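You operate a simulated robot arm through the tools that you are given. There is no shell and no other tool. Be economical: measure what you need, move in short steps, check, and stop when the job is done.

You run a simulated robot arm. Do the job below in one go: nothing can be reset, and whatever is moved stays where it is left.

TASK
Take the green block on the top of the grey stand and put it away on the stone top. Take the red tube on the top of the grey stand and put it away on the shelf under the pipe rack. Put the light green socket on the top of the grey stand away on the stone top. Take the brass nut from the top of the grey stand and put it on top of the gold rubber foot. The order is free. Set down upright: green block, red tube, light green socket.
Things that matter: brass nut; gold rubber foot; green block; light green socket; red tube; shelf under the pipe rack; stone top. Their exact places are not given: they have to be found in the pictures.

The check looks at the end state, three seconds after you hand in, the way a careful person would. Anything else that was tipped, shoved, dropped, spilled or broken makes it a failure.

THE ROBOT
A 7-joint arm with a fingered hand on a trunk, on a base that drives. Base frame: it is fixed to the floor where the robot stands at the start and does not move with it; the origin is under the middle of the robot, x ahead of it, y to its left, z up; the surface under the hand at the start is at about z = 0.74. Units: m, degrees, N and s.
Its first joint turns from -166.0 to 166.0 degrees. Places, roughly: brass nut (6x5x3 cm) [0.8, 0.6, 0.8]; gold rubber foot (7x7x4 cm) [0.7, 0.2, 0.8]; green block (4x5x6 cm) [0.5, 0.2, 0.8]; light green socket [0.75, 0.5, 0.75]; red tube [0.75, 0.25, 0.75]; shelf under the pipe rack [-1.7, 1, 0.4]; stone top [-0.9, -2.2, 1]. Payload 4 kg.
The TCP is the grasp point between the finger pads, 0.03 m short of the fingertips. In the tool frame z runs along the fingers and y along their closing line. Largest opening 0.104 m; the body of the gripper starts 0.035 m behind the TCP. The gripper is a hand of 4 fingers: y runs from the thumb to the fingers, the wrist lies at [-0.015, -0.113, -0.19] in the tool frame, and closing takes about 1.5 s.
Orientation is that of the tool frame in the base frame, as a unit quaternion [x, y, z, w]. With the fingers straight down and the wrist toward the robot, the tool's x, y and z point along [0, 1, 0], [1, 0, 0] and [0, 0, -1] of the base frame.

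THE INTERFACE
- The arm moves only by the tool arm_command. Its argument "moves" is a list of rows, each an object of numbers (a shift or turn left out is 0, a gripper value left out holds the last): "tx", "ty", "tz": the shift along the base's x, y, z in m; "ax", "ay", "az": the turn, a rotation vector about the base's x, y, z in degrees; "fingers": the finger opening in m, from 0 to 0.104. In form: [{"tx": .., "ty": .., "tz": .., "ax": .., "ay": .., "az": .., "fingers": ..}, ...]. A call has 1 to 12 rows; each row is the pose to reach, as a shift and turn from the pose commanded when the call began. Rows are played at 5 a second. More than 0.05 m and 8.6 degrees between two rows, or a gripper value outside its range, and nothing of the call is played. A pose out of reach is approached as far as the arm can. The call stops where the force on the tool passes 40 N (or 10 N more than at its start, if that is more) or the arm is blocked; 0.2 s more then pass. The fingers move at their own pace (about 0.153 m/s each) and stop on an object; they squeeze with about 22 N. The grip force told is the motor's: it shows also when the fingers shut on nothing. Time passes only in rows, and 0.2 s behind the last, so rows that repeat a pose let the fingers close. It gives the time, the measured TCP pose, the force on the tool (base axes), the opening and the grip force at its end, in the units of the frame above (readings bear some noise), with the torque about the TCP (base axes, N m) and any sound that the robot's microphone picked up, and new pictures: "views" is both (left out), scene, wrist or none.
- Cameras (640 x 400 px; columns grow to the right, rows downward): "scene" is now at [0.3142, 0.2457, 1.2197]; the picture's right is [0.52, -0.85, 0.00], its down [-0.57, -0.35, -0.75] and it looks along [0.64, 0.39, -0.67] (base axes); focal length 214 px, centre (320, 200). "wrist" rides on the gripper at [0.061, -0.092, -0.13] in the tool frame; the picture's right is [-0.81, 0.28, -0.52], its down [-0.53, -0.71, 0.46] and it looks along [-0.24, 0.64, 0.72] (tool axes); focal length 275 px, centre (320, 200).
- drive_base(legs): drives the robot by 1 to 6 legs, each [ahead, left, turn to the left] in m, m and degrees, along the robot's own axes; the way and the turn of a leg run together, so that a leg with both is an arc; at most 1.5 m and 180 degrees a leg. The arm and the cameras ride along, it lands a little off, and it stops where it bumps. It gives what a move gives, and a new picture of the scene camera.
- hand_shape(shape): the hand has 4 fingers and takes this shape, open, in about a second: jaw (thumb against the fingers, like two jaws); tri (thumb and two fingers); tip (a fingertip pinch); poke (one finger out to press); point (the index stretched); flat (the hand flat); cup (the hand cupped); fist (a fist). The gripper value then closes the fingers along that shape, each until it touches; the sizes above hold for jaw. It gives what a move gives, with no picture.
- head_to(pan, tilt): turns the head with the scene camera to pan (to the left, within 143 degrees either way) and tilt (down, from -29 to 69), counted from straight ahead of the robot. It gives what a move gives, and a new picture of the scene camera.
- measure_at(camera, pixels): for up to 12 pixels [column, row] of the newest picture of that camera ("zoom" is the newest enlarged one), the place [x, y, z] in the base frame of the surface seen there, good to about 0.002 m. It takes no simulated time.
- zoom(camera, box): a new picture of the part [left, top, right, bottom] of that camera's present view, enlarged. It takes no simulated time.
- hand_in(): hands the job in; it is judged then, once.

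Go step by step. Measure first, check grasps and placings, and put right what went wrong. The budget is 110 turns and 260 pictures, counting those below and the enlarged ones. Unless the task says otherwise, let go and move clear before handing in, and close with one line.

The tools are called after "Emit:" as a command line: name --argument value ..., lists and objects as JSON in quotes. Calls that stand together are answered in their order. arm_command: Moves the arm, as the interface text tells. Its arguments: {"type":"object","properties":{"moves":{"type":"array"},"views":{"type":"string","enum":["both","scene","wrist","none"]}},"required":["moves"]} The other tools are called the same way: hand_shape (shape) gives the hand a shape; drive_base (legs) drives the base; head_to (pan, tilt) turns the head that bears the scene camera; measure_at (camera, pixels) gives the place of the surface under pixels of a picture; zoom (camera, box) takes an enlarged picture of a part of a camera's view; hand_in () hands the job in.

At the start:

```text
time: 0.0
tcp_pos: [0.4424, 0.4264, 1.0751]
orientation: [0.707, 0.707, 0.0, 0.0]
contact_force: [-0.1, -0.1, 0.2]
wrist_torque: [0.01, 0.0, -0.02]
opening: 0.1037
gripper_force: 0.0
shape: jaw
robot x, y, heading: [0.0009, 0.0012, 0.0]
head pan, tilt: [31.3, 41.7]
```

scene: 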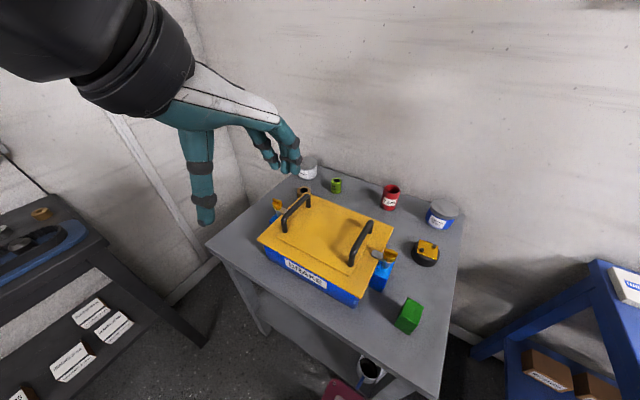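
wrist: 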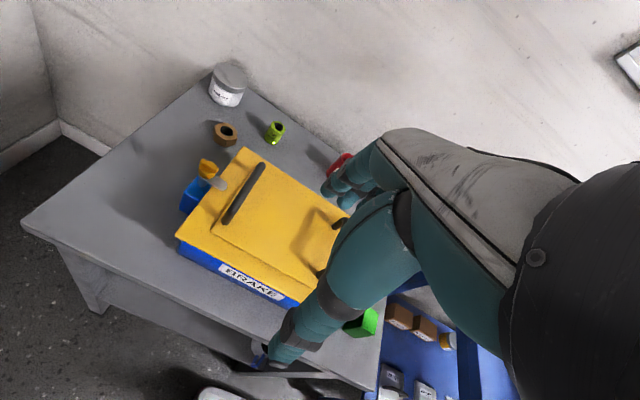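

The scene shows the grey stand with a yellow toolbox, the green block at (408,317), red tube (390,197), socket (336,185), nut (303,190), and the black/gold foot (427,252). I measure these and enlarge the view.

Emit:
measure_at --camera "scene" --pixels '[[410, 306], [404, 322], [391, 188], [390, 205], [336, 181], [336, 190], [303, 188], [427, 247], [425, 262], [440, 208], [340, 230], [385, 255]]'

Emit:
zoom --camera "scene" --box '[240, 140, 480, 350]'

Emit:
zoom --camera "wrist" --box '[170, 50, 410, 350]'

```text
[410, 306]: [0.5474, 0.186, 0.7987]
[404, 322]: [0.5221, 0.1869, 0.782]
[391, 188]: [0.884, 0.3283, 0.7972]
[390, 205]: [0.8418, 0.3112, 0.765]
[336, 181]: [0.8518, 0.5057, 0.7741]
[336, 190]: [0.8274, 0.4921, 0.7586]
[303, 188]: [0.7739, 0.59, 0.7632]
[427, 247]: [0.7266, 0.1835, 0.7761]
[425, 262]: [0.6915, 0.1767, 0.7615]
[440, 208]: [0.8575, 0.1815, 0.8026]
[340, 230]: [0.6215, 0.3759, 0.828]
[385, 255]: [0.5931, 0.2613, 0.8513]
```

```text
1.90 times, centred on (360, 245) of scene
```

zoom: 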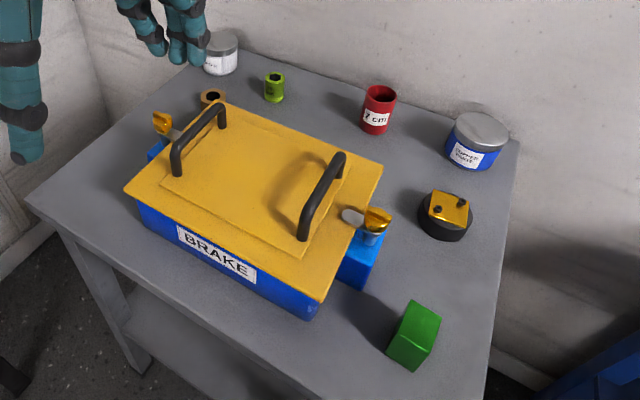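

```text
1.33 times, centred on (290, 200) of wrist
```

zoom: 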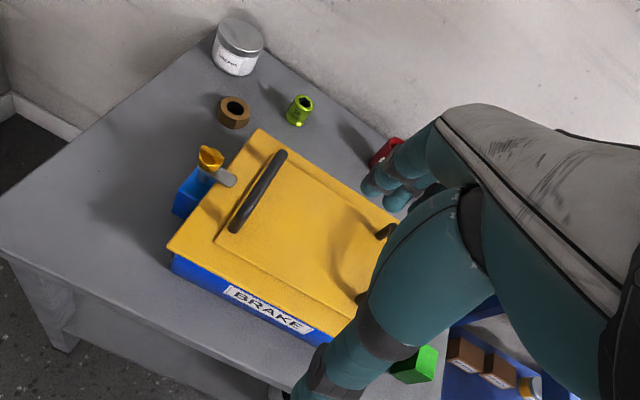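

Items are located on the stand. Now I look for the two targets with the head.

Emit:
head_to --pan -110 --tilt 20

Emit:
measure_at --camera "scene" --pixels '[[320, 200], [200, 250], [320, 250], [440, 250], [320, 300], [100, 200], [540, 200], [320, 150]]'

```text
time: 2.2
tcp_pos: [0.4415, 0.4259, 1.0751]
orientation: [0.707, 0.707, -0.001, 0.0]
contact_force: [0.4, 0.6, -0.4]
wrist_torque: [0.04, 0.02, -0.02]
opening: 0.1033
gripper_force: 0.1
shape: jaw
robot x, y, heading: [-0.0005, -0.0001, 0.3]
head pan, tilt: [-110.0, 20.0]
```

scene: 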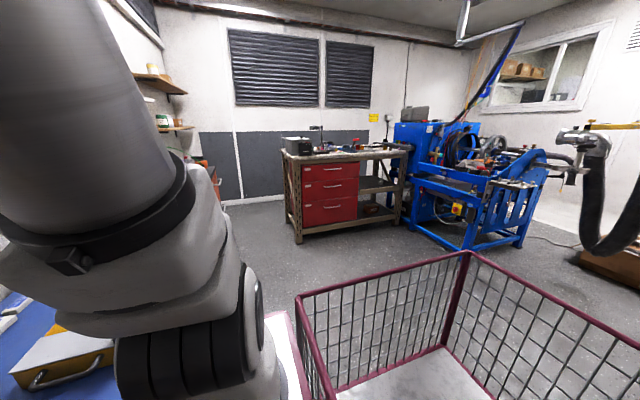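

```text
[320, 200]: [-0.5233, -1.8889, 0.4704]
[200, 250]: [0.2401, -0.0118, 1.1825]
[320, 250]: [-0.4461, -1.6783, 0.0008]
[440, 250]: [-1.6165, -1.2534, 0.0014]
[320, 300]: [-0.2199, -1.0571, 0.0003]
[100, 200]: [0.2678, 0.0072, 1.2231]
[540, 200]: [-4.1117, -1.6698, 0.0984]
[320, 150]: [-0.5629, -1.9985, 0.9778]
```

The stone top is the red-drawer bench around (340,152). I zoom on it and measure the wire cart close by.

Emit:
zoom --camera "scene" --box '[270, 110, 430, 260]'

Emit:
measure_at --camera "scene" --pixels '[[287, 157], [300, 158], [409, 150], [318, 154], [360, 150], [385, 150], [300, 297], [463, 254], [400, 365], [630, 330], [285, 330], [395, 146]]'

Emit:
head_to --pan 143 --tilt 25

```text
2.67 times, centred on (350, 185) of scene
```

zoom: 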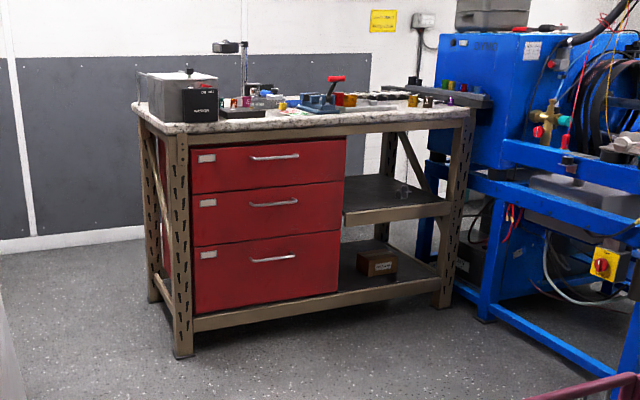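

```text
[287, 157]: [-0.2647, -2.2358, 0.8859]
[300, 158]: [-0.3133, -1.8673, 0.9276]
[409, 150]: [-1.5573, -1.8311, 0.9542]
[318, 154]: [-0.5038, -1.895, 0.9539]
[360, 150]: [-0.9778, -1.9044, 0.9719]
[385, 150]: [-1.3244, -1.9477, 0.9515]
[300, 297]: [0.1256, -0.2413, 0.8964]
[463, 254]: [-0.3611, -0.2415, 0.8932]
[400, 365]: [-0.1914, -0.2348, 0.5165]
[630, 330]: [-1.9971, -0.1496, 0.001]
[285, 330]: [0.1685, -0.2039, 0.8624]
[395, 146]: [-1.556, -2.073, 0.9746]
```

```text
time: 5.8
tcp_pos: [0.4416, 0.4263, 1.076]
orientation: [0.708, 0.706, 0.0, 0.0]
contact_force: [-0.3, 0.7, -0.3]
wrist_torque: [-0.01, 0.0, -0.01]
opening: 0.1035
gripper_force: 0.1
shape: jaw
robot x, y, heading: [-0.0031, 0.0023, -0.1]
head pan, tilt: [143.0, 25.0]
```

scene: 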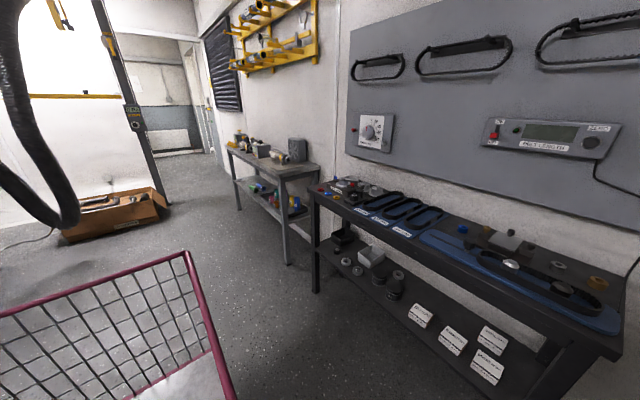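

The yellow pipe rack at (270,35) is above a grey bench with a lower shelf at (265,200). I zoom and measure.

Emit:
zoom --camera "scene" --box '[200, 100, 340, 280]'

Emit:
measure_at --camera "scene" --pixels '[[285, 172], [310, 168], [235, 147], [265, 165], [285, 215], [250, 187], [265, 198], [188, 252], [230, 390], [290, 262], [312, 290], [240, 208]]'

```text
2.22 times, centred on (270, 190) of scene
```

zoom: 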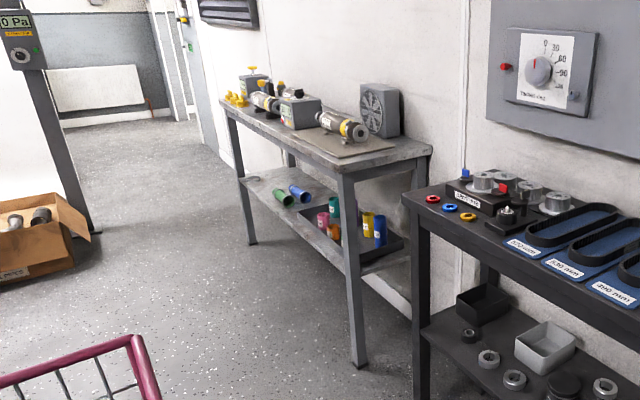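

```text
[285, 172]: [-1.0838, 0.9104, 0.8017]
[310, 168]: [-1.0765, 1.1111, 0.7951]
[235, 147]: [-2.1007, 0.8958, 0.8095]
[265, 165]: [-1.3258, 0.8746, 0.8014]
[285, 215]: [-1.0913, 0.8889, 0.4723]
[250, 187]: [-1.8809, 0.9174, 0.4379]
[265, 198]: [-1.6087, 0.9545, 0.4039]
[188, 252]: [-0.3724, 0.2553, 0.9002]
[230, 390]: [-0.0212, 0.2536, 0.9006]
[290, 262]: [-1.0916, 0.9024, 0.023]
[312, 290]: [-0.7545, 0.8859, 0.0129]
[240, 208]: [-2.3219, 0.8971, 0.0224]
```

The lower shelf of the grey bench is at z≈0.40 and already holds tubes. Now I look back at the stand to get geometry around the base.

Emit:
head_to --pan 31 --tilt 50

Emit:
measure_at --camera "scene" --pixels '[[212, 213], [410, 360], [440, 360], [60, 180], [100, 200], [450, 180], [300, 200], [380, 270], [260, 205], [352, 262], [330, 370], [200, 350]]'

```text
time: 7.7
tcp_pos: [0.4414, 0.4257, 1.0746]
orientation: [0.707, 0.707, -0.001, 0.0]
contact_force: [-0.4, 0.0, -0.6]
wrist_torque: [0.0, 0.0, 0.0]
opening: 0.1037
gripper_force: 0.1
shape: jaw
robot x, y, heading: [0.0021, -0.0002, -0.0]
head pan, tilt: [31.0, 50.0]
```

scene: 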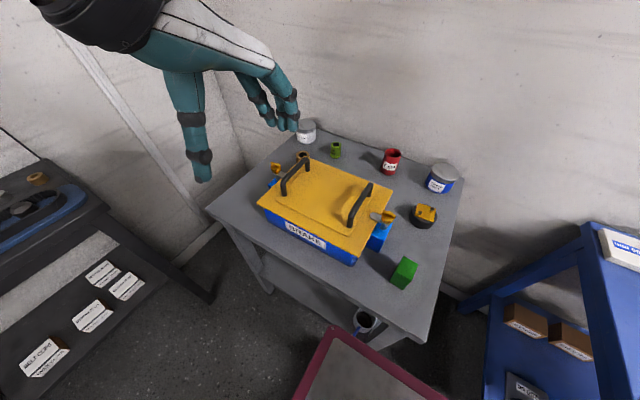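

```text
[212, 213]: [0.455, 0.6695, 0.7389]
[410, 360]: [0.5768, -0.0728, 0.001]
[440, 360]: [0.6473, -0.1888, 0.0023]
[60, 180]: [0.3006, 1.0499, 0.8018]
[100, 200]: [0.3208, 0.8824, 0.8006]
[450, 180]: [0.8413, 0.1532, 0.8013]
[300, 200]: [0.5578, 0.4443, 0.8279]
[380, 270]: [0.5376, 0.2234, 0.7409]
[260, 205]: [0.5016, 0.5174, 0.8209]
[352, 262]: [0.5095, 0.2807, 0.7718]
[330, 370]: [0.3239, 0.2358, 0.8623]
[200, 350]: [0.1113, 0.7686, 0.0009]
```

The stand's front edge is at x≈0.45 and the left bench starts at y≈0.88, so there's room. I drive 0.2 m left for a better reach to the nut and the foot.

Emit:
drive_base --legs '[[0, 0.2, 0]]'

Emit:
zoom --camera "scene" --box '[230, 90, 480, 290]'

Emit:
zoom --camera "wrist" --box '[170, 50, 410, 250]'

```text
time: 9.3
tcp_pos: [0.4433, 0.6313, 1.0749]
orientation: [0.707, 0.707, 0.001, 0.0]
contact_force: [0.2, 1.4, 0.2]
wrist_torque: [-0.02, -0.02, -0.01]
opening: 0.1036
gripper_force: 0.1
shape: jaw
robot x, y, heading: [0.0011, 0.2046, 0.2]
head pan, tilt: [31.0, 50.0]
```

scene: 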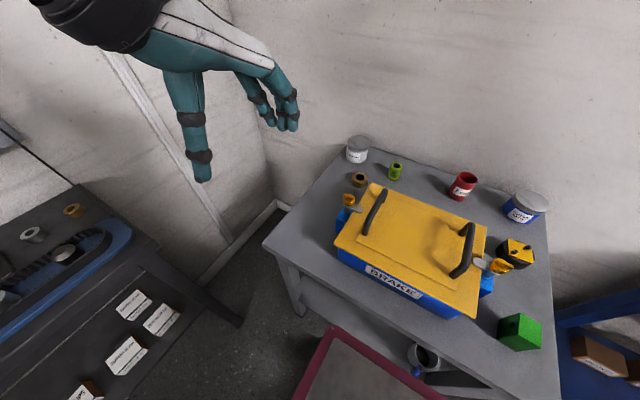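

```text
2.00 times, centred on (355, 190) of scene
```

zoom: 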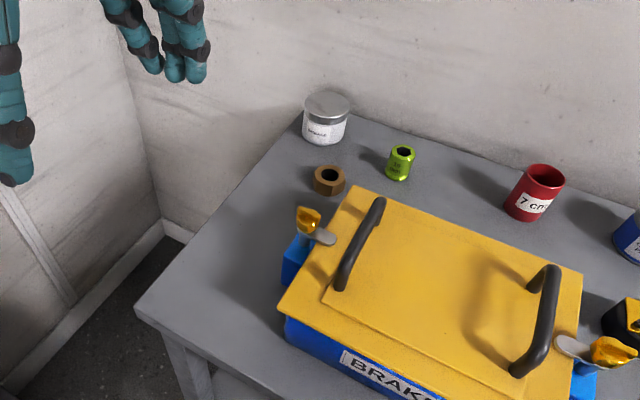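

```text
2.00 times, centred on (290, 150) of wrist
```

zoom: 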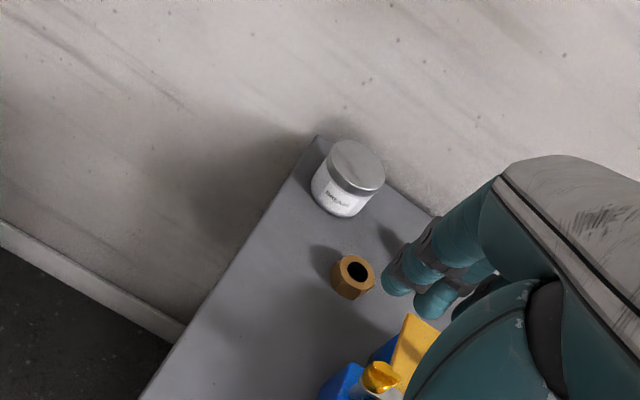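

The nut shows at (353,272) in the wrist enlargement. I measure its top rim and sides, plus neighbours.

Emit:
measure_at --camera "zoom" --pixels '[[338, 262], [352, 257], [372, 268], [371, 278], [352, 284], [336, 277], [350, 296], [370, 288], [380, 372], [348, 168], [330, 205], [300, 300]]'

Emit:
measure_at --camera "scene" --pixels '[[352, 175], [366, 178], [359, 184], [359, 176], [396, 165], [396, 176], [348, 205], [380, 200], [366, 225], [518, 245], [528, 258], [507, 258]]'

```text
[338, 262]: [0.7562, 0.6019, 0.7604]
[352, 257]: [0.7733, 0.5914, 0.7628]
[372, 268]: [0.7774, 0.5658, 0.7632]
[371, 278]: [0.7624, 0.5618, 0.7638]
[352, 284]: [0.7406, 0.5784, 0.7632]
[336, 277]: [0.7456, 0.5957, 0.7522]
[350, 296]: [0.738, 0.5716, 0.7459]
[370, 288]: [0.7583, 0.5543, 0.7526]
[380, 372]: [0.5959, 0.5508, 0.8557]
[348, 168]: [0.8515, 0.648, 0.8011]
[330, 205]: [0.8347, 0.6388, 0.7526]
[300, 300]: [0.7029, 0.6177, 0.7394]
```

```text
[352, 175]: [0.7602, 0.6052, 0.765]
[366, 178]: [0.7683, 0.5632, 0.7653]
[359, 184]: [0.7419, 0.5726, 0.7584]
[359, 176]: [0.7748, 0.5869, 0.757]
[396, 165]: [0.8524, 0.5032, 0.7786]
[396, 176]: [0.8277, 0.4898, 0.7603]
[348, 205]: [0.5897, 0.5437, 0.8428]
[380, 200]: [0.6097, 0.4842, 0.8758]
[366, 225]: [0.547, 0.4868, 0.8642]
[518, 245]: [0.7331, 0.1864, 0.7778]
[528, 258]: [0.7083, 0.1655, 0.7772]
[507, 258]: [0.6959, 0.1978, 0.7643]
```

I enlarge further to see the nut's flats.

Emit:
zoom --camera "wrist" --box '[285, 165, 325, 205]'

Emit:
zoom --camera "scene" --box '[480, 220, 560, 290]'

```text
10.00 times, centred on (305, 185) of wrist
```

zoom: 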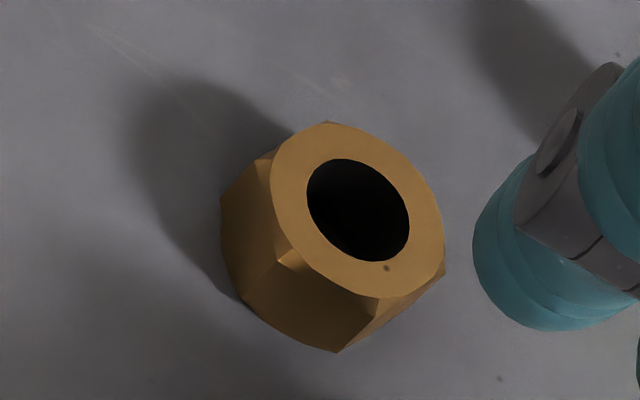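

```text
5.71 times, centred on (520, 255) of scene
```

zoom: 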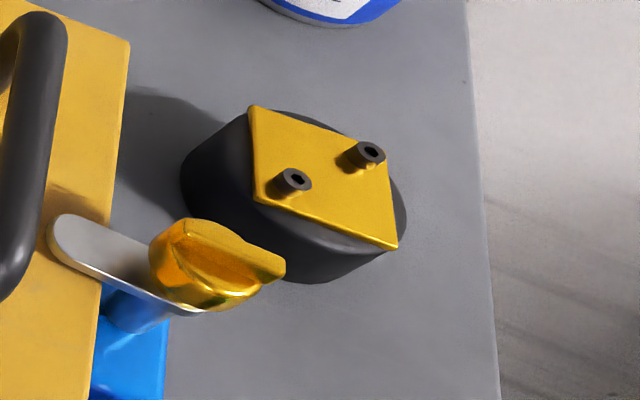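

The foot has two short studs on its gold plate. I measure studs, plate corners, and the nut's corners.

Emit:
measure_at --camera "zoom" --pixels '[[298, 178], [373, 150], [285, 195], [360, 165], [252, 108], [385, 168], [395, 246], [256, 198], [320, 165], [215, 235], [320, 270], [350, 200]]'

Emit:
measure_at --camera "wrist" --pixels '[[301.5, 190.8], [311.3, 195], [300.5, 181], [306, 178], [317, 191], [299, 193], [306.5, 199], [314, 183.5], [303, 184], [308, 193]]'

```text
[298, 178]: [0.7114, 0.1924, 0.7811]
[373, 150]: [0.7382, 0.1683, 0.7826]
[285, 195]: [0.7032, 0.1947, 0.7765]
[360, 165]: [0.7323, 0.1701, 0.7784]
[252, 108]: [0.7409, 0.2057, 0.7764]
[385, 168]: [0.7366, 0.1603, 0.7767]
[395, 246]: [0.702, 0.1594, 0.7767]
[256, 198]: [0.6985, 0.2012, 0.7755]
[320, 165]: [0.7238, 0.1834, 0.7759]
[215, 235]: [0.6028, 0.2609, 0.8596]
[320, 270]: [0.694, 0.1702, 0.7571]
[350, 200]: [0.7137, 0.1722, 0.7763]
```

```text
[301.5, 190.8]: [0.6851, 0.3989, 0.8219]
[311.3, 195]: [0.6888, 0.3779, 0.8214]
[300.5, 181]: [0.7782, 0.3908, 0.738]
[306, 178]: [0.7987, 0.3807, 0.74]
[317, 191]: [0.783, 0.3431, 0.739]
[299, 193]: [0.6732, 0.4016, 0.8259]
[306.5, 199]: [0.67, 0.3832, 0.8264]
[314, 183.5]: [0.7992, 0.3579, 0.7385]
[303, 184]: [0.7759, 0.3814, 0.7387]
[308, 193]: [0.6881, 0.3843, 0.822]
```

The studs are 35 mm apart and 6 mm high, so a nut centred on the foot at (0.721,0.180) will rest on both. I re-enlarge the nut for its corners.

Emit:
zoom --camera "wrist" --box '[285, 165, 325, 205]'

Emit:
measure_at --camera "zoom" --pixels '[[287, 262], [383, 303], [276, 158], [330, 126], [441, 275], [248, 298], [337, 347], [400, 170], [312, 200], [404, 235], [360, 260], [345, 160]]'

```text
10.00 times, centred on (305, 185) of wrist
```

zoom: 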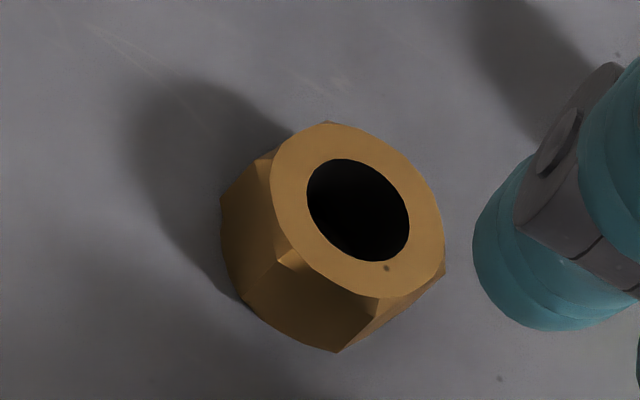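

```text
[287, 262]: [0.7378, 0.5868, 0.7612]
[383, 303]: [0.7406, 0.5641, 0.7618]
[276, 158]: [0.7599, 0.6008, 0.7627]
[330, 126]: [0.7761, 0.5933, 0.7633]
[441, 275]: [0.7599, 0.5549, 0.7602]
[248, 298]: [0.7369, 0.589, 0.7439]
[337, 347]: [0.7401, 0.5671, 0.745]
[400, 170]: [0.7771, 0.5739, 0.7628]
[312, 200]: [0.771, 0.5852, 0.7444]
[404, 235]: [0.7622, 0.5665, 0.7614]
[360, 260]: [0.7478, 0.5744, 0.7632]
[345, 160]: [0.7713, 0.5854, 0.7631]
```

The nut's near flat faces −x (about 7° turned), so the current closing line suits. I move above it at (0.759,0.579).

Emit:
arm_command --moves '[{"tx": 0.045, "ty": -0.007}, {"tx": 0.09, "ty": -0.015, "az": 3}, {"tx": 0.135, "ty": -0.022, "az": 7}, {"tx": 0.18, "ty": -0.03, "az": 7}, {"tx": 0.225, "ty": -0.037, "az": 7}, {"tx": 0.27, "ty": -0.045, "az": 7}, {"tx": 0.316, "ty": -0.052, "az": 7}, {"tx": 0.316, "ty": -0.052, "tz": -0.05, "az": 7}, {"tx": 0.316, "ty": -0.052, "tz": -0.1, "az": 7}, {"tx": 0.316, "ty": -0.052, "tz": -0.15, "az": 7}, {"tx": 0.316, "ty": -0.052, "tz": -0.195, "az": 7}, {"tx": 0.316, "ty": -0.052, "tz": -0.195, "az": 7}]'

```text
time: 11.9
tcp_pos: [0.7609, 0.5797, 0.8778]
orientation: [0.662, 0.75, 0.0, 0.001]
contact_force: [-0.4, 1.2, 0.6]
wrist_torque: [-0.01, 0.0, 0.01]
opening: 0.1039
gripper_force: 0.0
shape: jaw
robot x, y, heading: [0.0004, 0.2076, 0.1]
head pan, tilt: [31.0, 50.0]
```

scene: 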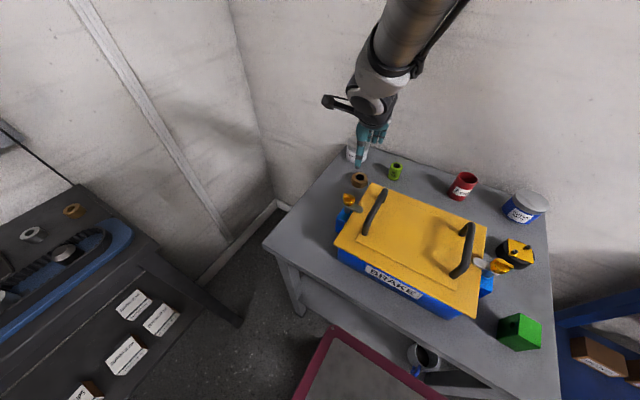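
wrist: 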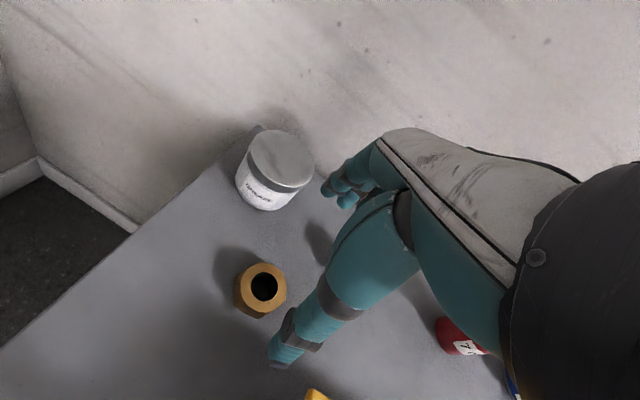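

The hand is above the nut; I descend so that TCP is about 0.772 and check before closing.

Emit:
arm_command --moves '[{"tx": -0.002, "tz": -0.04}, {"tx": -0.002, "tz": -0.075}, {"tx": -0.002, "tz": -0.106}, {"tx": -0.002, "tz": -0.106}]'

Emit:
zoom --camera "scene" --box '[320, 100, 440, 220]'

```text
time: 12.9
tcp_pos: [0.7601, 0.5748, 0.7754]
orientation: [0.667, 0.745, 0.001, 0.0]
contact_force: [0.4, -0.1, -0.4]
wrist_torque: [-0.02, 0.01, 0.0]
opening: 0.1039
gripper_force: 0.0
shape: jaw
robot x, y, heading: [-0.0009, 0.206, 0.1]
head pan, tilt: [31.0, 50.0]
```

scene: 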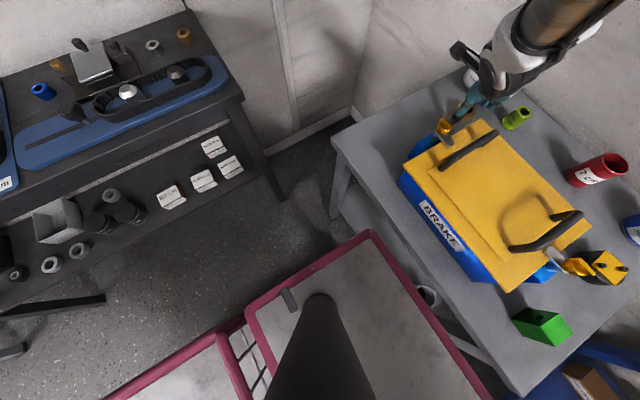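
wrist: 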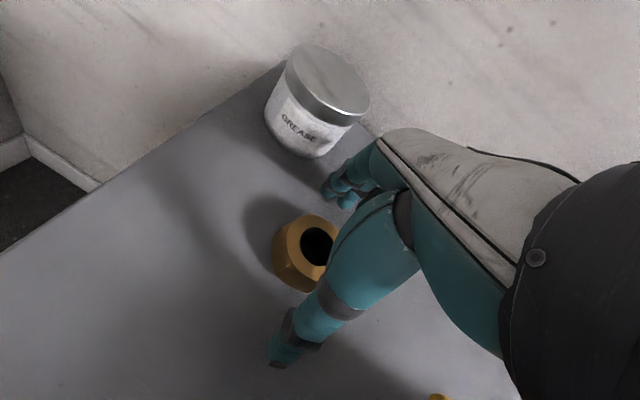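

```text
3.33 times, centred on (380, 160) of scene
```

zoom: 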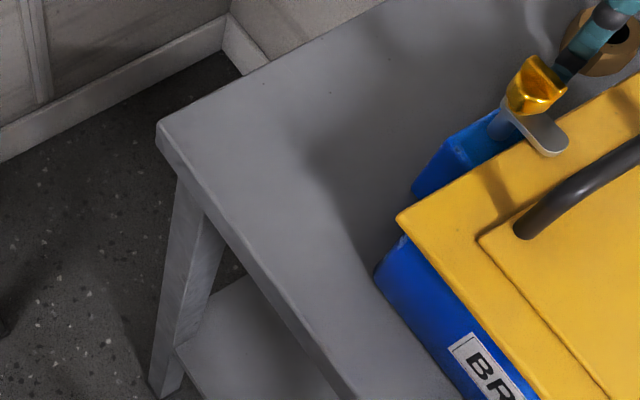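

The TCP is slightly short in y (0.575 vs 0.579); I nudge +y and close.

Emit:
arm_command --moves '[{"ty": 0.006, "tz": -0.003}, {"ty": 0.006, "tz": -0.003}, {"ty": 0.006, "tz": -0.003, "fingers": 0.03}, {"ty": 0.006, "tz": -0.003, "fingers": 0.0}, {"ty": 0.006, "tz": -0.003, "fingers": 0.0}, {"ty": 0.006, "tz": -0.003, "fingers": 0.0}, {"ty": 0.006, "tz": -0.003, "fingers": 0.0}, {"ty": 0.006, "tz": -0.003, "fingers": 0.0}, {"ty": 0.006, "tz": -0.003, "fingers": 0.0}, {"ty": 0.006, "tz": -0.003, "fingers": 0.0}]' --views "wrist"

```text
time: 15.1
tcp_pos: [0.7607, 0.5813, 0.7713]
orientation: [0.667, 0.745, 0.0, -0.002]
contact_force: [-0.5, 0.0, 1.1]
wrist_torque: [0.01, -0.03, -0.01]
opening: 0.0391
gripper_force: 22.3
shape: jaw
robot x, y, heading: [-0.0011, 0.2045, -0.1]
head pan, tilt: [31.0, 50.0]
```

wrist: 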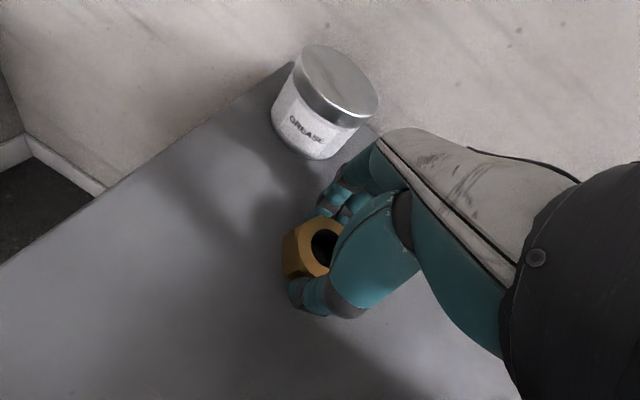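

The nut is gripped at 39 mm across its flats. I lift it straight up.

Emit:
arm_command --moves '[{"tz": 0.03}, {"tz": 0.07}, {"tz": 0.11}, {"tz": 0.155}, {"tz": 0.2}, {"tz": 0.2}]'

```text
time: 16.5
tcp_pos: [0.7583, 0.5819, 0.9703]
orientation: [0.665, 0.747, 0.0, -0.001]
contact_force: [0.9, -0.7, -1.3]
wrist_torque: [0.04, 0.03, -0.02]
opening: 0.0384
gripper_force: 22.3
shape: jaw
robot x, y, heading: [0.0025, 0.2055, 0.1]
head pan, tilt: [31.0, 50.0]
```

scene: 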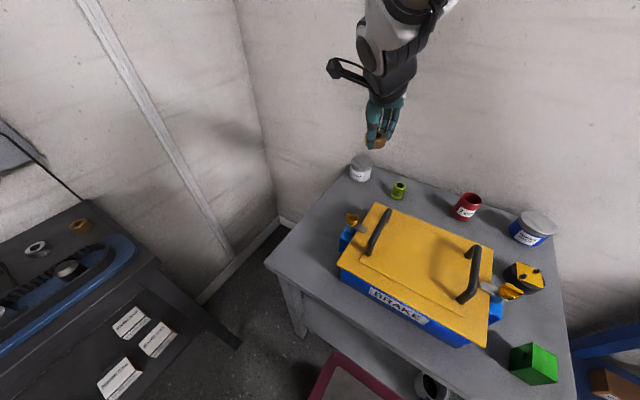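
wrist: 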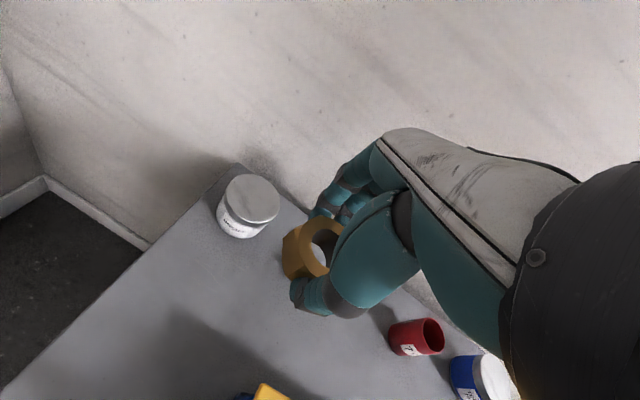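

The nut is held firmly. Before carrying, I measure the right valve knob, the foot and the jar near it.

Emit:
zoom --camera "scene" --box '[450, 190, 590, 300]'

Emit:
measure_at --camera "scene" --pixels '[[506, 286], [514, 287], [520, 292], [498, 292], [478, 250], [462, 298], [535, 220], [520, 222], [528, 265], [515, 273], [532, 272], [516, 294]]'

```text
3.64 times, centred on (520, 245) of scene
```

zoom: 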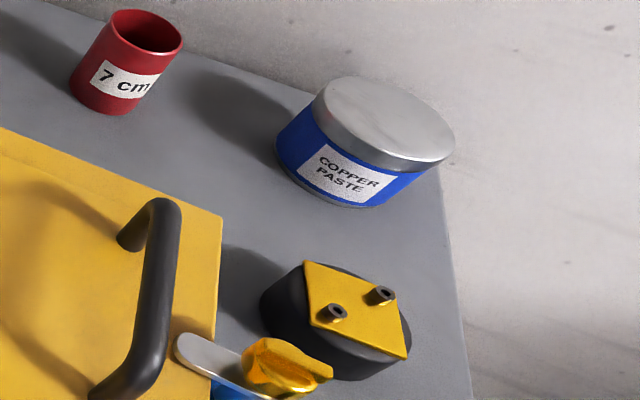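

```text
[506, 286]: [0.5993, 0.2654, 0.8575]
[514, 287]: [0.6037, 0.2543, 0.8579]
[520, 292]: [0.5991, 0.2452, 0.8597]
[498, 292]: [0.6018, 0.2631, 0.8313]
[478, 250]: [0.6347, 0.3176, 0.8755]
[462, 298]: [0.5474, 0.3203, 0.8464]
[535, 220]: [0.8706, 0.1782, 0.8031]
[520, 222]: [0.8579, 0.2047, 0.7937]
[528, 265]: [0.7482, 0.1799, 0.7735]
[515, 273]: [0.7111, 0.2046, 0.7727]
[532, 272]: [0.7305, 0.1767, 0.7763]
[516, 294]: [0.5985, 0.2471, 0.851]
```

The knob ends at y≈0.245, clear of the foot. I carry the nut over at height, turning 25° so the wrist swings away from the knob.

Emit:
arm_command --moves '[{"tx": -0.004, "ty": -0.04, "az": 3}, {"tx": -0.008, "ty": -0.085, "az": 6}, {"tx": -0.012, "ty": -0.13, "az": 9}, {"tx": -0.016, "ty": -0.175, "az": 12}, {"tx": -0.02, "ty": -0.22, "az": 15}, {"tx": -0.024, "ty": -0.265, "az": 18}, {"tx": -0.028, "ty": -0.31, "az": 21}, {"tx": -0.032, "ty": -0.355, "az": 25}, {"tx": -0.036, "ty": -0.4, "az": 25}, {"tx": -0.036, "ty": -0.4, "tz": -0.04, "az": 25}, {"tx": -0.036, "ty": -0.4, "tz": -0.08, "az": 25}, {"tx": -0.036, "ty": -0.4, "tz": -0.08, "az": 25}]'

```text
time: 19.1
tcp_pos: [0.7199, 0.183, 0.8909]
orientation: [0.485, 0.874, 0.001, 0.0]
contact_force: [-0.4, -0.6, -0.8]
wrist_torque: [0.01, 0.01, 0.0]
opening: 0.0385
gripper_force: 21.7
shape: jaw
robot x, y, heading: [0.0032, 0.2072, -0.2]
head pan, tilt: [31.0, 50.0]
```

scene: 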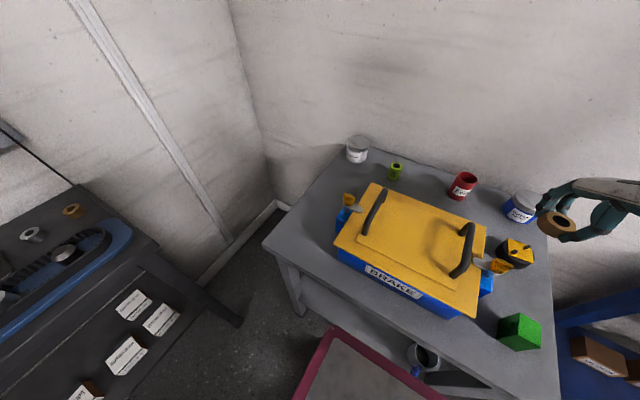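
wrist: 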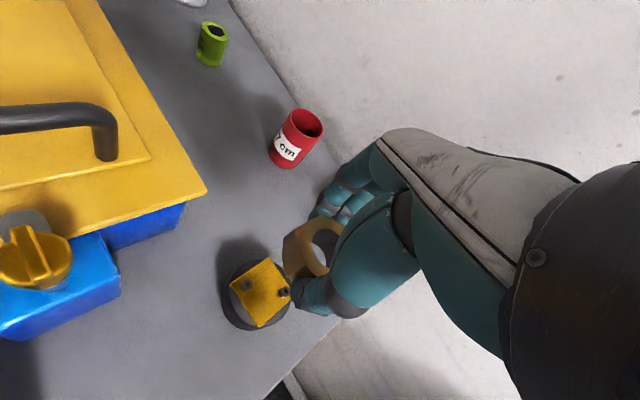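

The nut is above the foot. I measure the held nut's rim against the foot's plate in the wrist view.

Emit:
zoom --camera "wrist" --box '[220, 200, 380, 340]'

Emit:
measure_at --camera "wrist" --pixels '[[307, 231], [322, 219], [336, 223], [314, 263], [326, 273], [267, 262], [240, 285], [263, 325], [248, 286], [283, 293], [290, 240]]'

```text
2.86 times, centred on (300, 270) of wrist
```

zoom: 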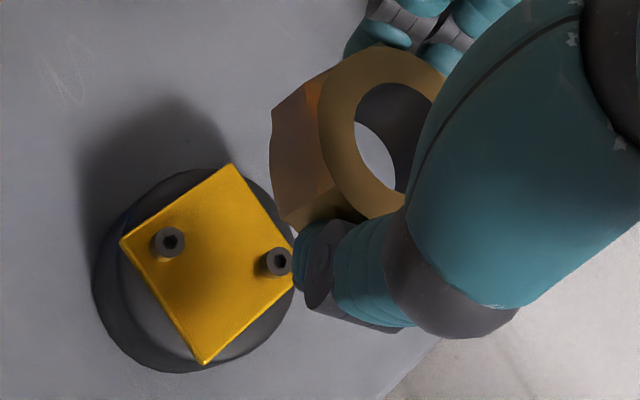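

```text
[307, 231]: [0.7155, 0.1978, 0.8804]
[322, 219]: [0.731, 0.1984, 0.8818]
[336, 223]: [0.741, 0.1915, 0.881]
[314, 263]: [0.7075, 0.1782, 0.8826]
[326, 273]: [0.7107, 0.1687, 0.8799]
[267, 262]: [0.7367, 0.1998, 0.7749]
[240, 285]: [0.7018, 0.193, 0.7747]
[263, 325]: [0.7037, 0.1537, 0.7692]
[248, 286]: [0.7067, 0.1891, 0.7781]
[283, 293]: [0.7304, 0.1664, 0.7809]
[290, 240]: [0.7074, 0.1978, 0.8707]
```

The nut centre is at about (0.727,0.179) and the foot centre at (0.720,0.180), with 74 mm to descend. I shift 6 mm back and go down nearly to contact.

Emit:
arm_command --moves '[{"tx": -0.006, "ty": 0.001}, {"tx": -0.006, "ty": 0.001, "tz": -0.03}, {"tx": -0.006, "ty": 0.001, "tz": -0.055}, {"tx": -0.006, "ty": 0.001, "tz": -0.068}, {"tx": -0.006, "ty": 0.001, "tz": -0.068}]'

Emit:
zoom --camera "wrist" --box '[220, 200, 380, 340]'

```text
time: 20.3
tcp_pos: [0.716, 0.1842, 0.8232]
orientation: [0.486, 0.874, 0.0, 0.001]
contact_force: [-0.1, 0.0, -0.7]
wrist_torque: [-0.04, -0.01, 0.01]
opening: 0.0384
gripper_force: 22.1
shape: jaw
robot x, y, heading: [0.0006, 0.2045, 0.0]
head pan, tilt: [31.0, 50.0]
```

scene: 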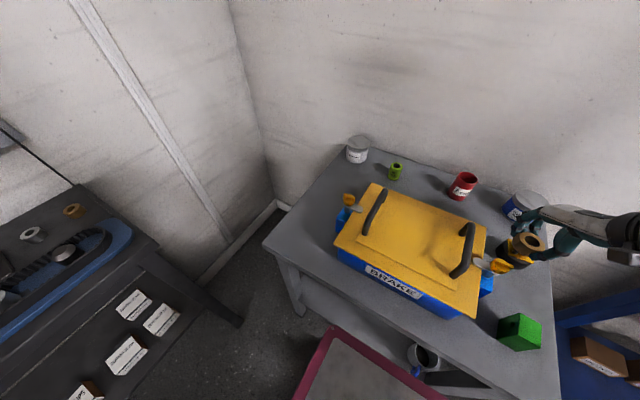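
wrist: 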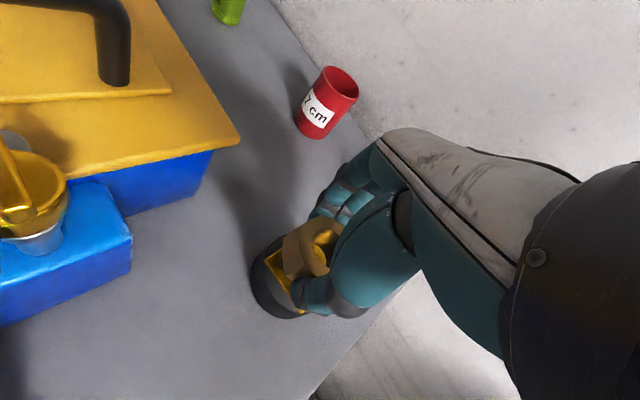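

```text
2.86 times, centred on (300, 270) of wrist
```

zoom: 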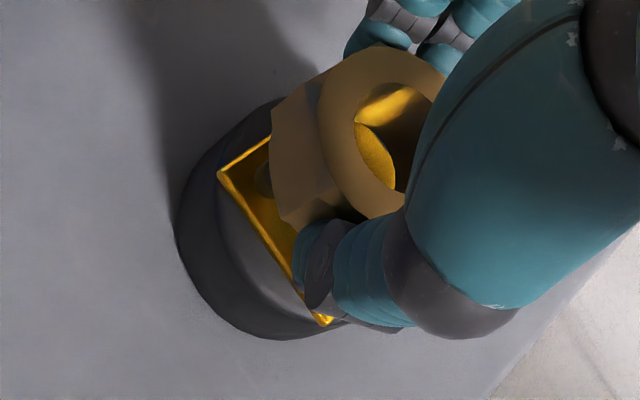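

I check the alignment once more.

Emit:
measure_at --camera "zoom" --pixels '[[322, 120], [375, 50], [430, 68], [345, 190], [390, 212], [220, 175], [322, 320], [180, 230], [268, 105], [270, 330], [286, 210], [265, 180]]'

```text
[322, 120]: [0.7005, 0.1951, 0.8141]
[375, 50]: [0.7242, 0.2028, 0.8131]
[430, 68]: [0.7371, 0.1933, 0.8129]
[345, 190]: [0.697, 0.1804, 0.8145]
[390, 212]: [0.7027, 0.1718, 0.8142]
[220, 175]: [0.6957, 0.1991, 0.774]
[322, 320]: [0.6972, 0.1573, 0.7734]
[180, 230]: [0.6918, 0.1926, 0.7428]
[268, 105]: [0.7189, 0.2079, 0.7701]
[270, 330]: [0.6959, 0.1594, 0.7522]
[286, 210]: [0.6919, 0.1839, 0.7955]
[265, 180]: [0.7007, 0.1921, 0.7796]
```

The nut is centred within 3 mm; I correct and lower the last 8 mm, then check force.

Emit:
arm_command --moves '[{"tx": 0.002, "ty": -0.003, "tz": -0.003}, {"tx": 0.002, "ty": -0.003, "tz": -0.005}, {"tx": 0.002, "ty": -0.003, "tz": -0.007}, {"tx": 0.002, "ty": -0.003, "tz": -0.008}, {"tx": 0.002, "ty": -0.003, "tz": -0.008}]' --views "wrist"

Emit:
zoom --camera "wrist" --box '[220, 200, 380, 340]'

```text
time: 21.5
tcp_pos: [0.717, 0.1829, 0.8156]
orientation: [0.485, 0.874, -0.001, 0.0]
contact_force: [-0.3, -0.3, -0.8]
wrist_torque: [-0.04, -0.05, -0.01]
opening: 0.0384
gripper_force: 22.0
shape: jaw
robot x, y, heading: [0.0019, 0.2074, -0.1]
head pan, tilt: [31.0, 50.0]
```

wrist: 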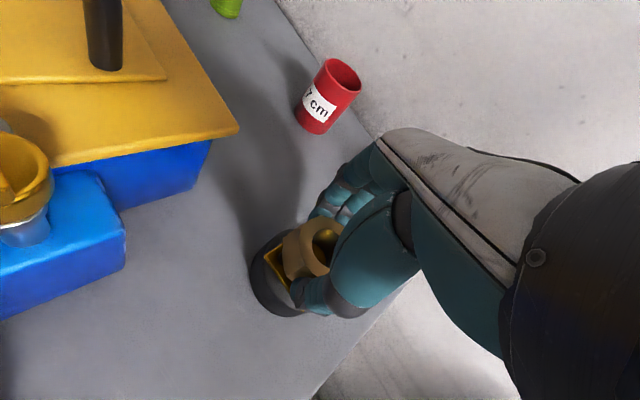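

```text
2.86 times, centred on (300, 270) of wrist
```

zoom: 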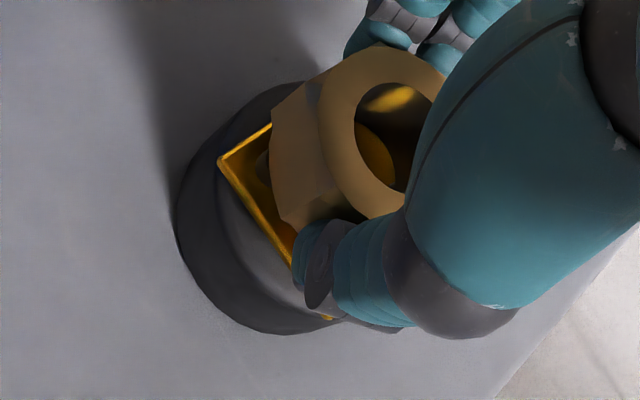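

No contact yet; I lower another 4 mm in 1 mm steps.

Emit:
arm_command --moves '[{"tx": 0.002, "ty": -0.002, "tz": -0.001}, {"tx": 0.002, "ty": -0.002, "tz": -0.002}, {"tx": 0.002, "ty": -0.002, "tz": -0.003}, {"tx": 0.002, "ty": -0.002, "tz": -0.004}, {"tx": 0.002, "ty": -0.002, "tz": -0.004}]' --views "none"

Emit:
zoom --camera "wrist" --box '[220, 200, 380, 340]'

Emit:
measure_at --camera "zoom" --pixels '[[322, 120], [375, 50], [430, 68], [345, 190], [390, 212], [286, 214], [275, 110], [222, 162], [278, 305]]'

```text
time: 22.7
tcp_pos: [0.718, 0.1808, 0.811]
orientation: [0.486, 0.874, 0.0, -0.001]
contact_force: [-0.5, 0.5, -1.5]
wrist_torque: [-0.03, -0.01, 0.01]
opening: 0.0385
gripper_force: 22.0
shape: jaw
robot x, y, heading: [-0.001, 0.2036, 0.2]
head pan, tilt: [31.0, 50.0]
```

```text
2.86 times, centred on (300, 270) of wrist
```

zoom: 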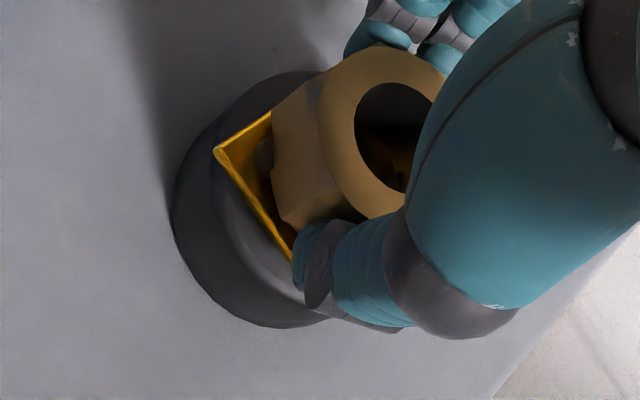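

```text
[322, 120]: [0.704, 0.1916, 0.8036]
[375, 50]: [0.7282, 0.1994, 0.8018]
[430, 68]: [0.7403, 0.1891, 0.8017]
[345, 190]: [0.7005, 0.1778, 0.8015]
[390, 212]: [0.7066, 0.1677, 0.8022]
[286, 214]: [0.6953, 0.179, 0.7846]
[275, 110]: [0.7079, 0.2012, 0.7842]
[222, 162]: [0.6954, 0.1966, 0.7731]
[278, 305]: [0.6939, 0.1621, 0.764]
```

Nut centre is now (0.721,0.180), right over the foot. I keep lowering in 1 mm steps, watching the force.

Emit:
arm_command --moves '[{"tz": -0.001}, {"tz": -0.002}, {"tz": -0.003}, {"tz": -0.003}]' --views "none"

Emit:
zoom --camera "wrist" --box '[220, 200, 380, 340]'

```text
time: 23.7
tcp_pos: [0.7196, 0.1797, 0.808]
orientation: [0.485, 0.875, 0.0, 0.001]
contact_force: [0.0, 0.5, -0.3]
wrist_torque: [-0.01, 0.01, -0.01]
opening: 0.0384
gripper_force: 22.0
shape: jaw
robot x, y, heading: [0.0036, 0.2054, -0.1]
head pan, tilt: [31.0, 50.0]
```

```text
2.86 times, centred on (300, 270) of wrist
```

zoom: 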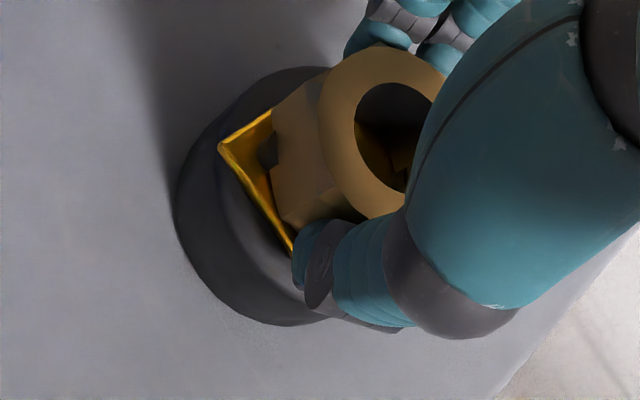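

Still free; I continue down a few more mm.

Emit:
arm_command --moves '[{"tz": -0.001}, {"tz": -0.002}, {"tz": -0.003}, {"tz": -0.004}, {"tz": -0.004}]' --views "none"

Emit:
zoom --camera "wrist" --box '[220, 200, 380, 340]'

Emit:
measure_at --camera "zoom" --pixels '[[322, 120], [375, 50], [430, 68], [345, 190], [390, 212], [286, 214], [222, 152], [278, 305], [267, 152], [262, 190]]'

```text
time: 24.9
tcp_pos: [0.7191, 0.1804, 0.8054]
orientation: [0.485, 0.875, 0.0, 0.001]
contact_force: [0.5, 1.3, 22.3]
wrist_torque: [0.2, -0.19, 0.03]
opening: 0.0394
gripper_force: 22.3
shape: jaw
robot x, y, heading: [-0.001, 0.2057, 0.3]
head pan, tilt: [31.0, 50.0]
```

```text
2.86 times, centred on (300, 270) of wrist
```

zoom: 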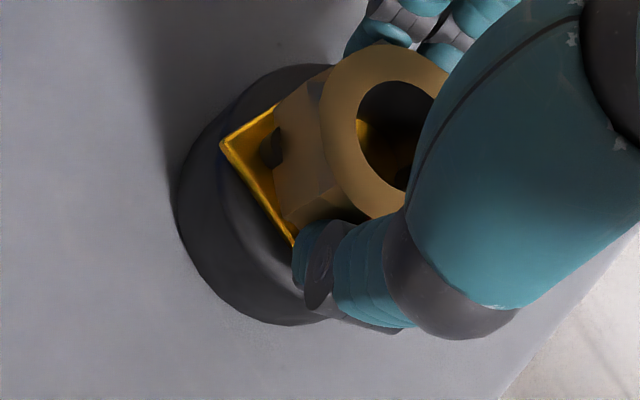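

```text
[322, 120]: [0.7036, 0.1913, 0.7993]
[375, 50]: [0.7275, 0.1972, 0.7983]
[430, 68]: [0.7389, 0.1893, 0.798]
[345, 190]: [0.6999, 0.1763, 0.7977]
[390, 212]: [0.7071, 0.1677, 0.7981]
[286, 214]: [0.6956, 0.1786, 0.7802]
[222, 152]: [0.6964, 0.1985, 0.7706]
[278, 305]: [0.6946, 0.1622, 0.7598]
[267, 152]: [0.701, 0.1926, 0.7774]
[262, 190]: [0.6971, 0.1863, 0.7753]
```

Contact (22 N): the nut rests flat on the plate. I ease 2 mm up and open.

Emit:
arm_command --moves '[{"tz": 0.003}, {"tz": 0.003}, {"tz": 0.003, "fingers": 0.06}, {"tz": 0.003, "fingers": 0.08}, {"tz": 0.003, "fingers": 0.09}, {"tz": 0.003, "fingers": 0.09}, {"tz": 0.003, "fingers": 0.09}]' --views "wrist"

```text
time: 26.5
tcp_pos: [0.7192, 0.1812, 0.8084]
orientation: [0.485, 0.875, 0.0, 0.0]
contact_force: [0.4, 0.3, -0.2]
wrist_torque: [0.03, -0.02, -0.01]
opening: 0.09
gripper_force: 0.1
shape: jaw
robot x, y, heading: [-0.0037, 0.2048, 0.1]
head pan, tilt: [31.0, 50.0]
```

wrist: 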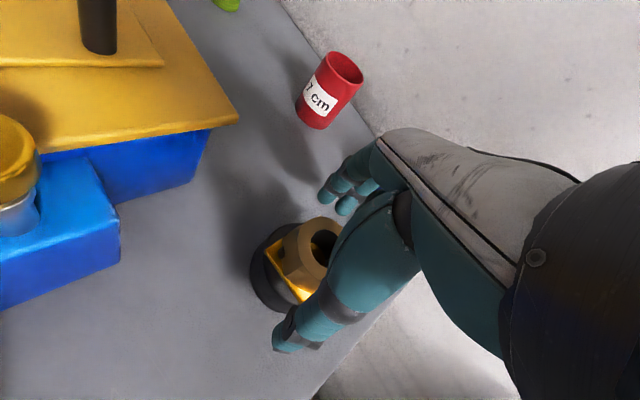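

The nut stays on the foot. I raise the hand and check.

Emit:
arm_command --moves '[{"tz": 0.03}, {"tz": 0.07}, {"tz": 0.12}, {"tz": 0.17}, {"tz": 0.2}]'

Emit:
zoom --camera "scene" --box '[430, 150, 580, 270]'

Emit:
measure_at --camera "zoom" --pixels '[[125, 105], [160, 80], [190, 105], [155, 115], [120, 180], [155, 190], [400, 130], [310, 240], [220, 250], [390, 300], [390, 360]]'

```text
time: 27.7
tcp_pos: [0.7182, 0.178, 1.006]
orientation: [0.485, 0.874, 0.0, 0.0]
contact_force: [0.6, 0.0, -0.5]
wrist_torque: [0.0, -0.02, 0.02]
opening: 0.0897
gripper_force: 0.1
shape: jaw
robot x, y, heading: [0.0007, 0.2032, -0.0]
head pan, tilt: [31.0, 50.0]
```

scene: 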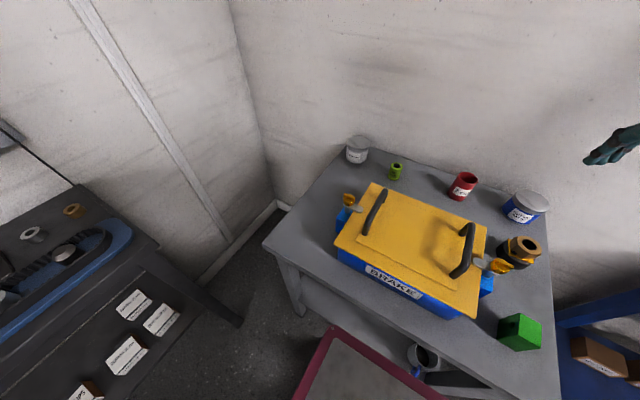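
wrist: 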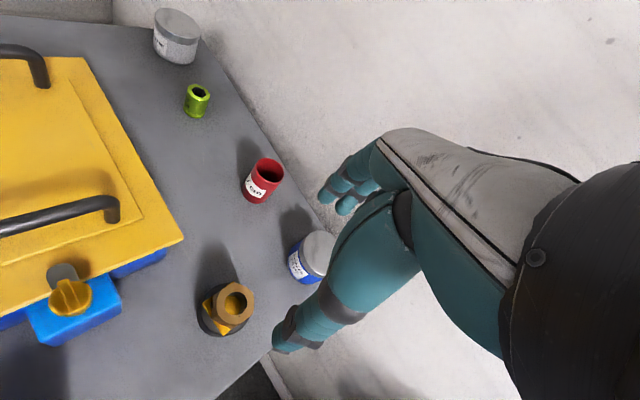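

```text
3.33 times, centred on (505, 210) of scene
```

zoom: 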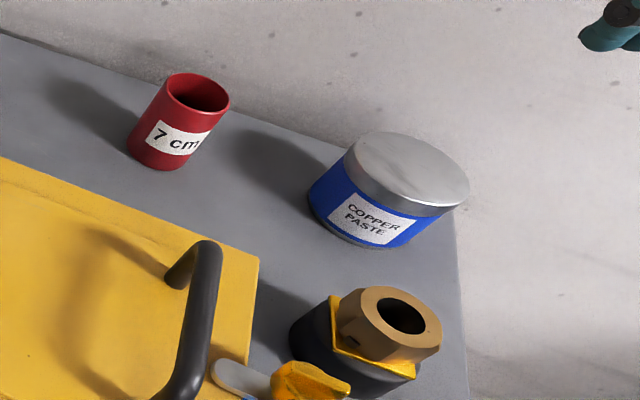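

```text
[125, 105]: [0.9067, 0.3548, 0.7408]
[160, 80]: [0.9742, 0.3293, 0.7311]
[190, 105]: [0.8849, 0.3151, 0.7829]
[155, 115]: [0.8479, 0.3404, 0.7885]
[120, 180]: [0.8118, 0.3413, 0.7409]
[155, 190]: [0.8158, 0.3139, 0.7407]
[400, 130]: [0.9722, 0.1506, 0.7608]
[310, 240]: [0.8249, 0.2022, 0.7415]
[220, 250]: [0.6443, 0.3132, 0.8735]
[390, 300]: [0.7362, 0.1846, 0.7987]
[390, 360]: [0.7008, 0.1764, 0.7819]
```

The nut lies on the foot. Now I measure the tube's rim and foot more exactly, plus the lid's far edge.

Emit:
measure_at --camera "zoom" --pixels '[[168, 88], [226, 103], [200, 76], [190, 111], [205, 112], [130, 145], [190, 160], [160, 169], [255, 262], [60, 180], [380, 136], [345, 180]]'

```text
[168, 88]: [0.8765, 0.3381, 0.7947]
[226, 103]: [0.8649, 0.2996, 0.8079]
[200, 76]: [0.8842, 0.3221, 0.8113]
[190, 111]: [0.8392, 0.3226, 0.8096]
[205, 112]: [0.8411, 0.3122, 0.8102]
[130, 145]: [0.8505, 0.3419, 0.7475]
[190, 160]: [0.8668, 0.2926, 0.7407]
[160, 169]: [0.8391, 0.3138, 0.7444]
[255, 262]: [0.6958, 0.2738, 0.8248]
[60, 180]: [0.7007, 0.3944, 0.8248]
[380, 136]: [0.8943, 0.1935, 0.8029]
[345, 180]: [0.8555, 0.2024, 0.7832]
```

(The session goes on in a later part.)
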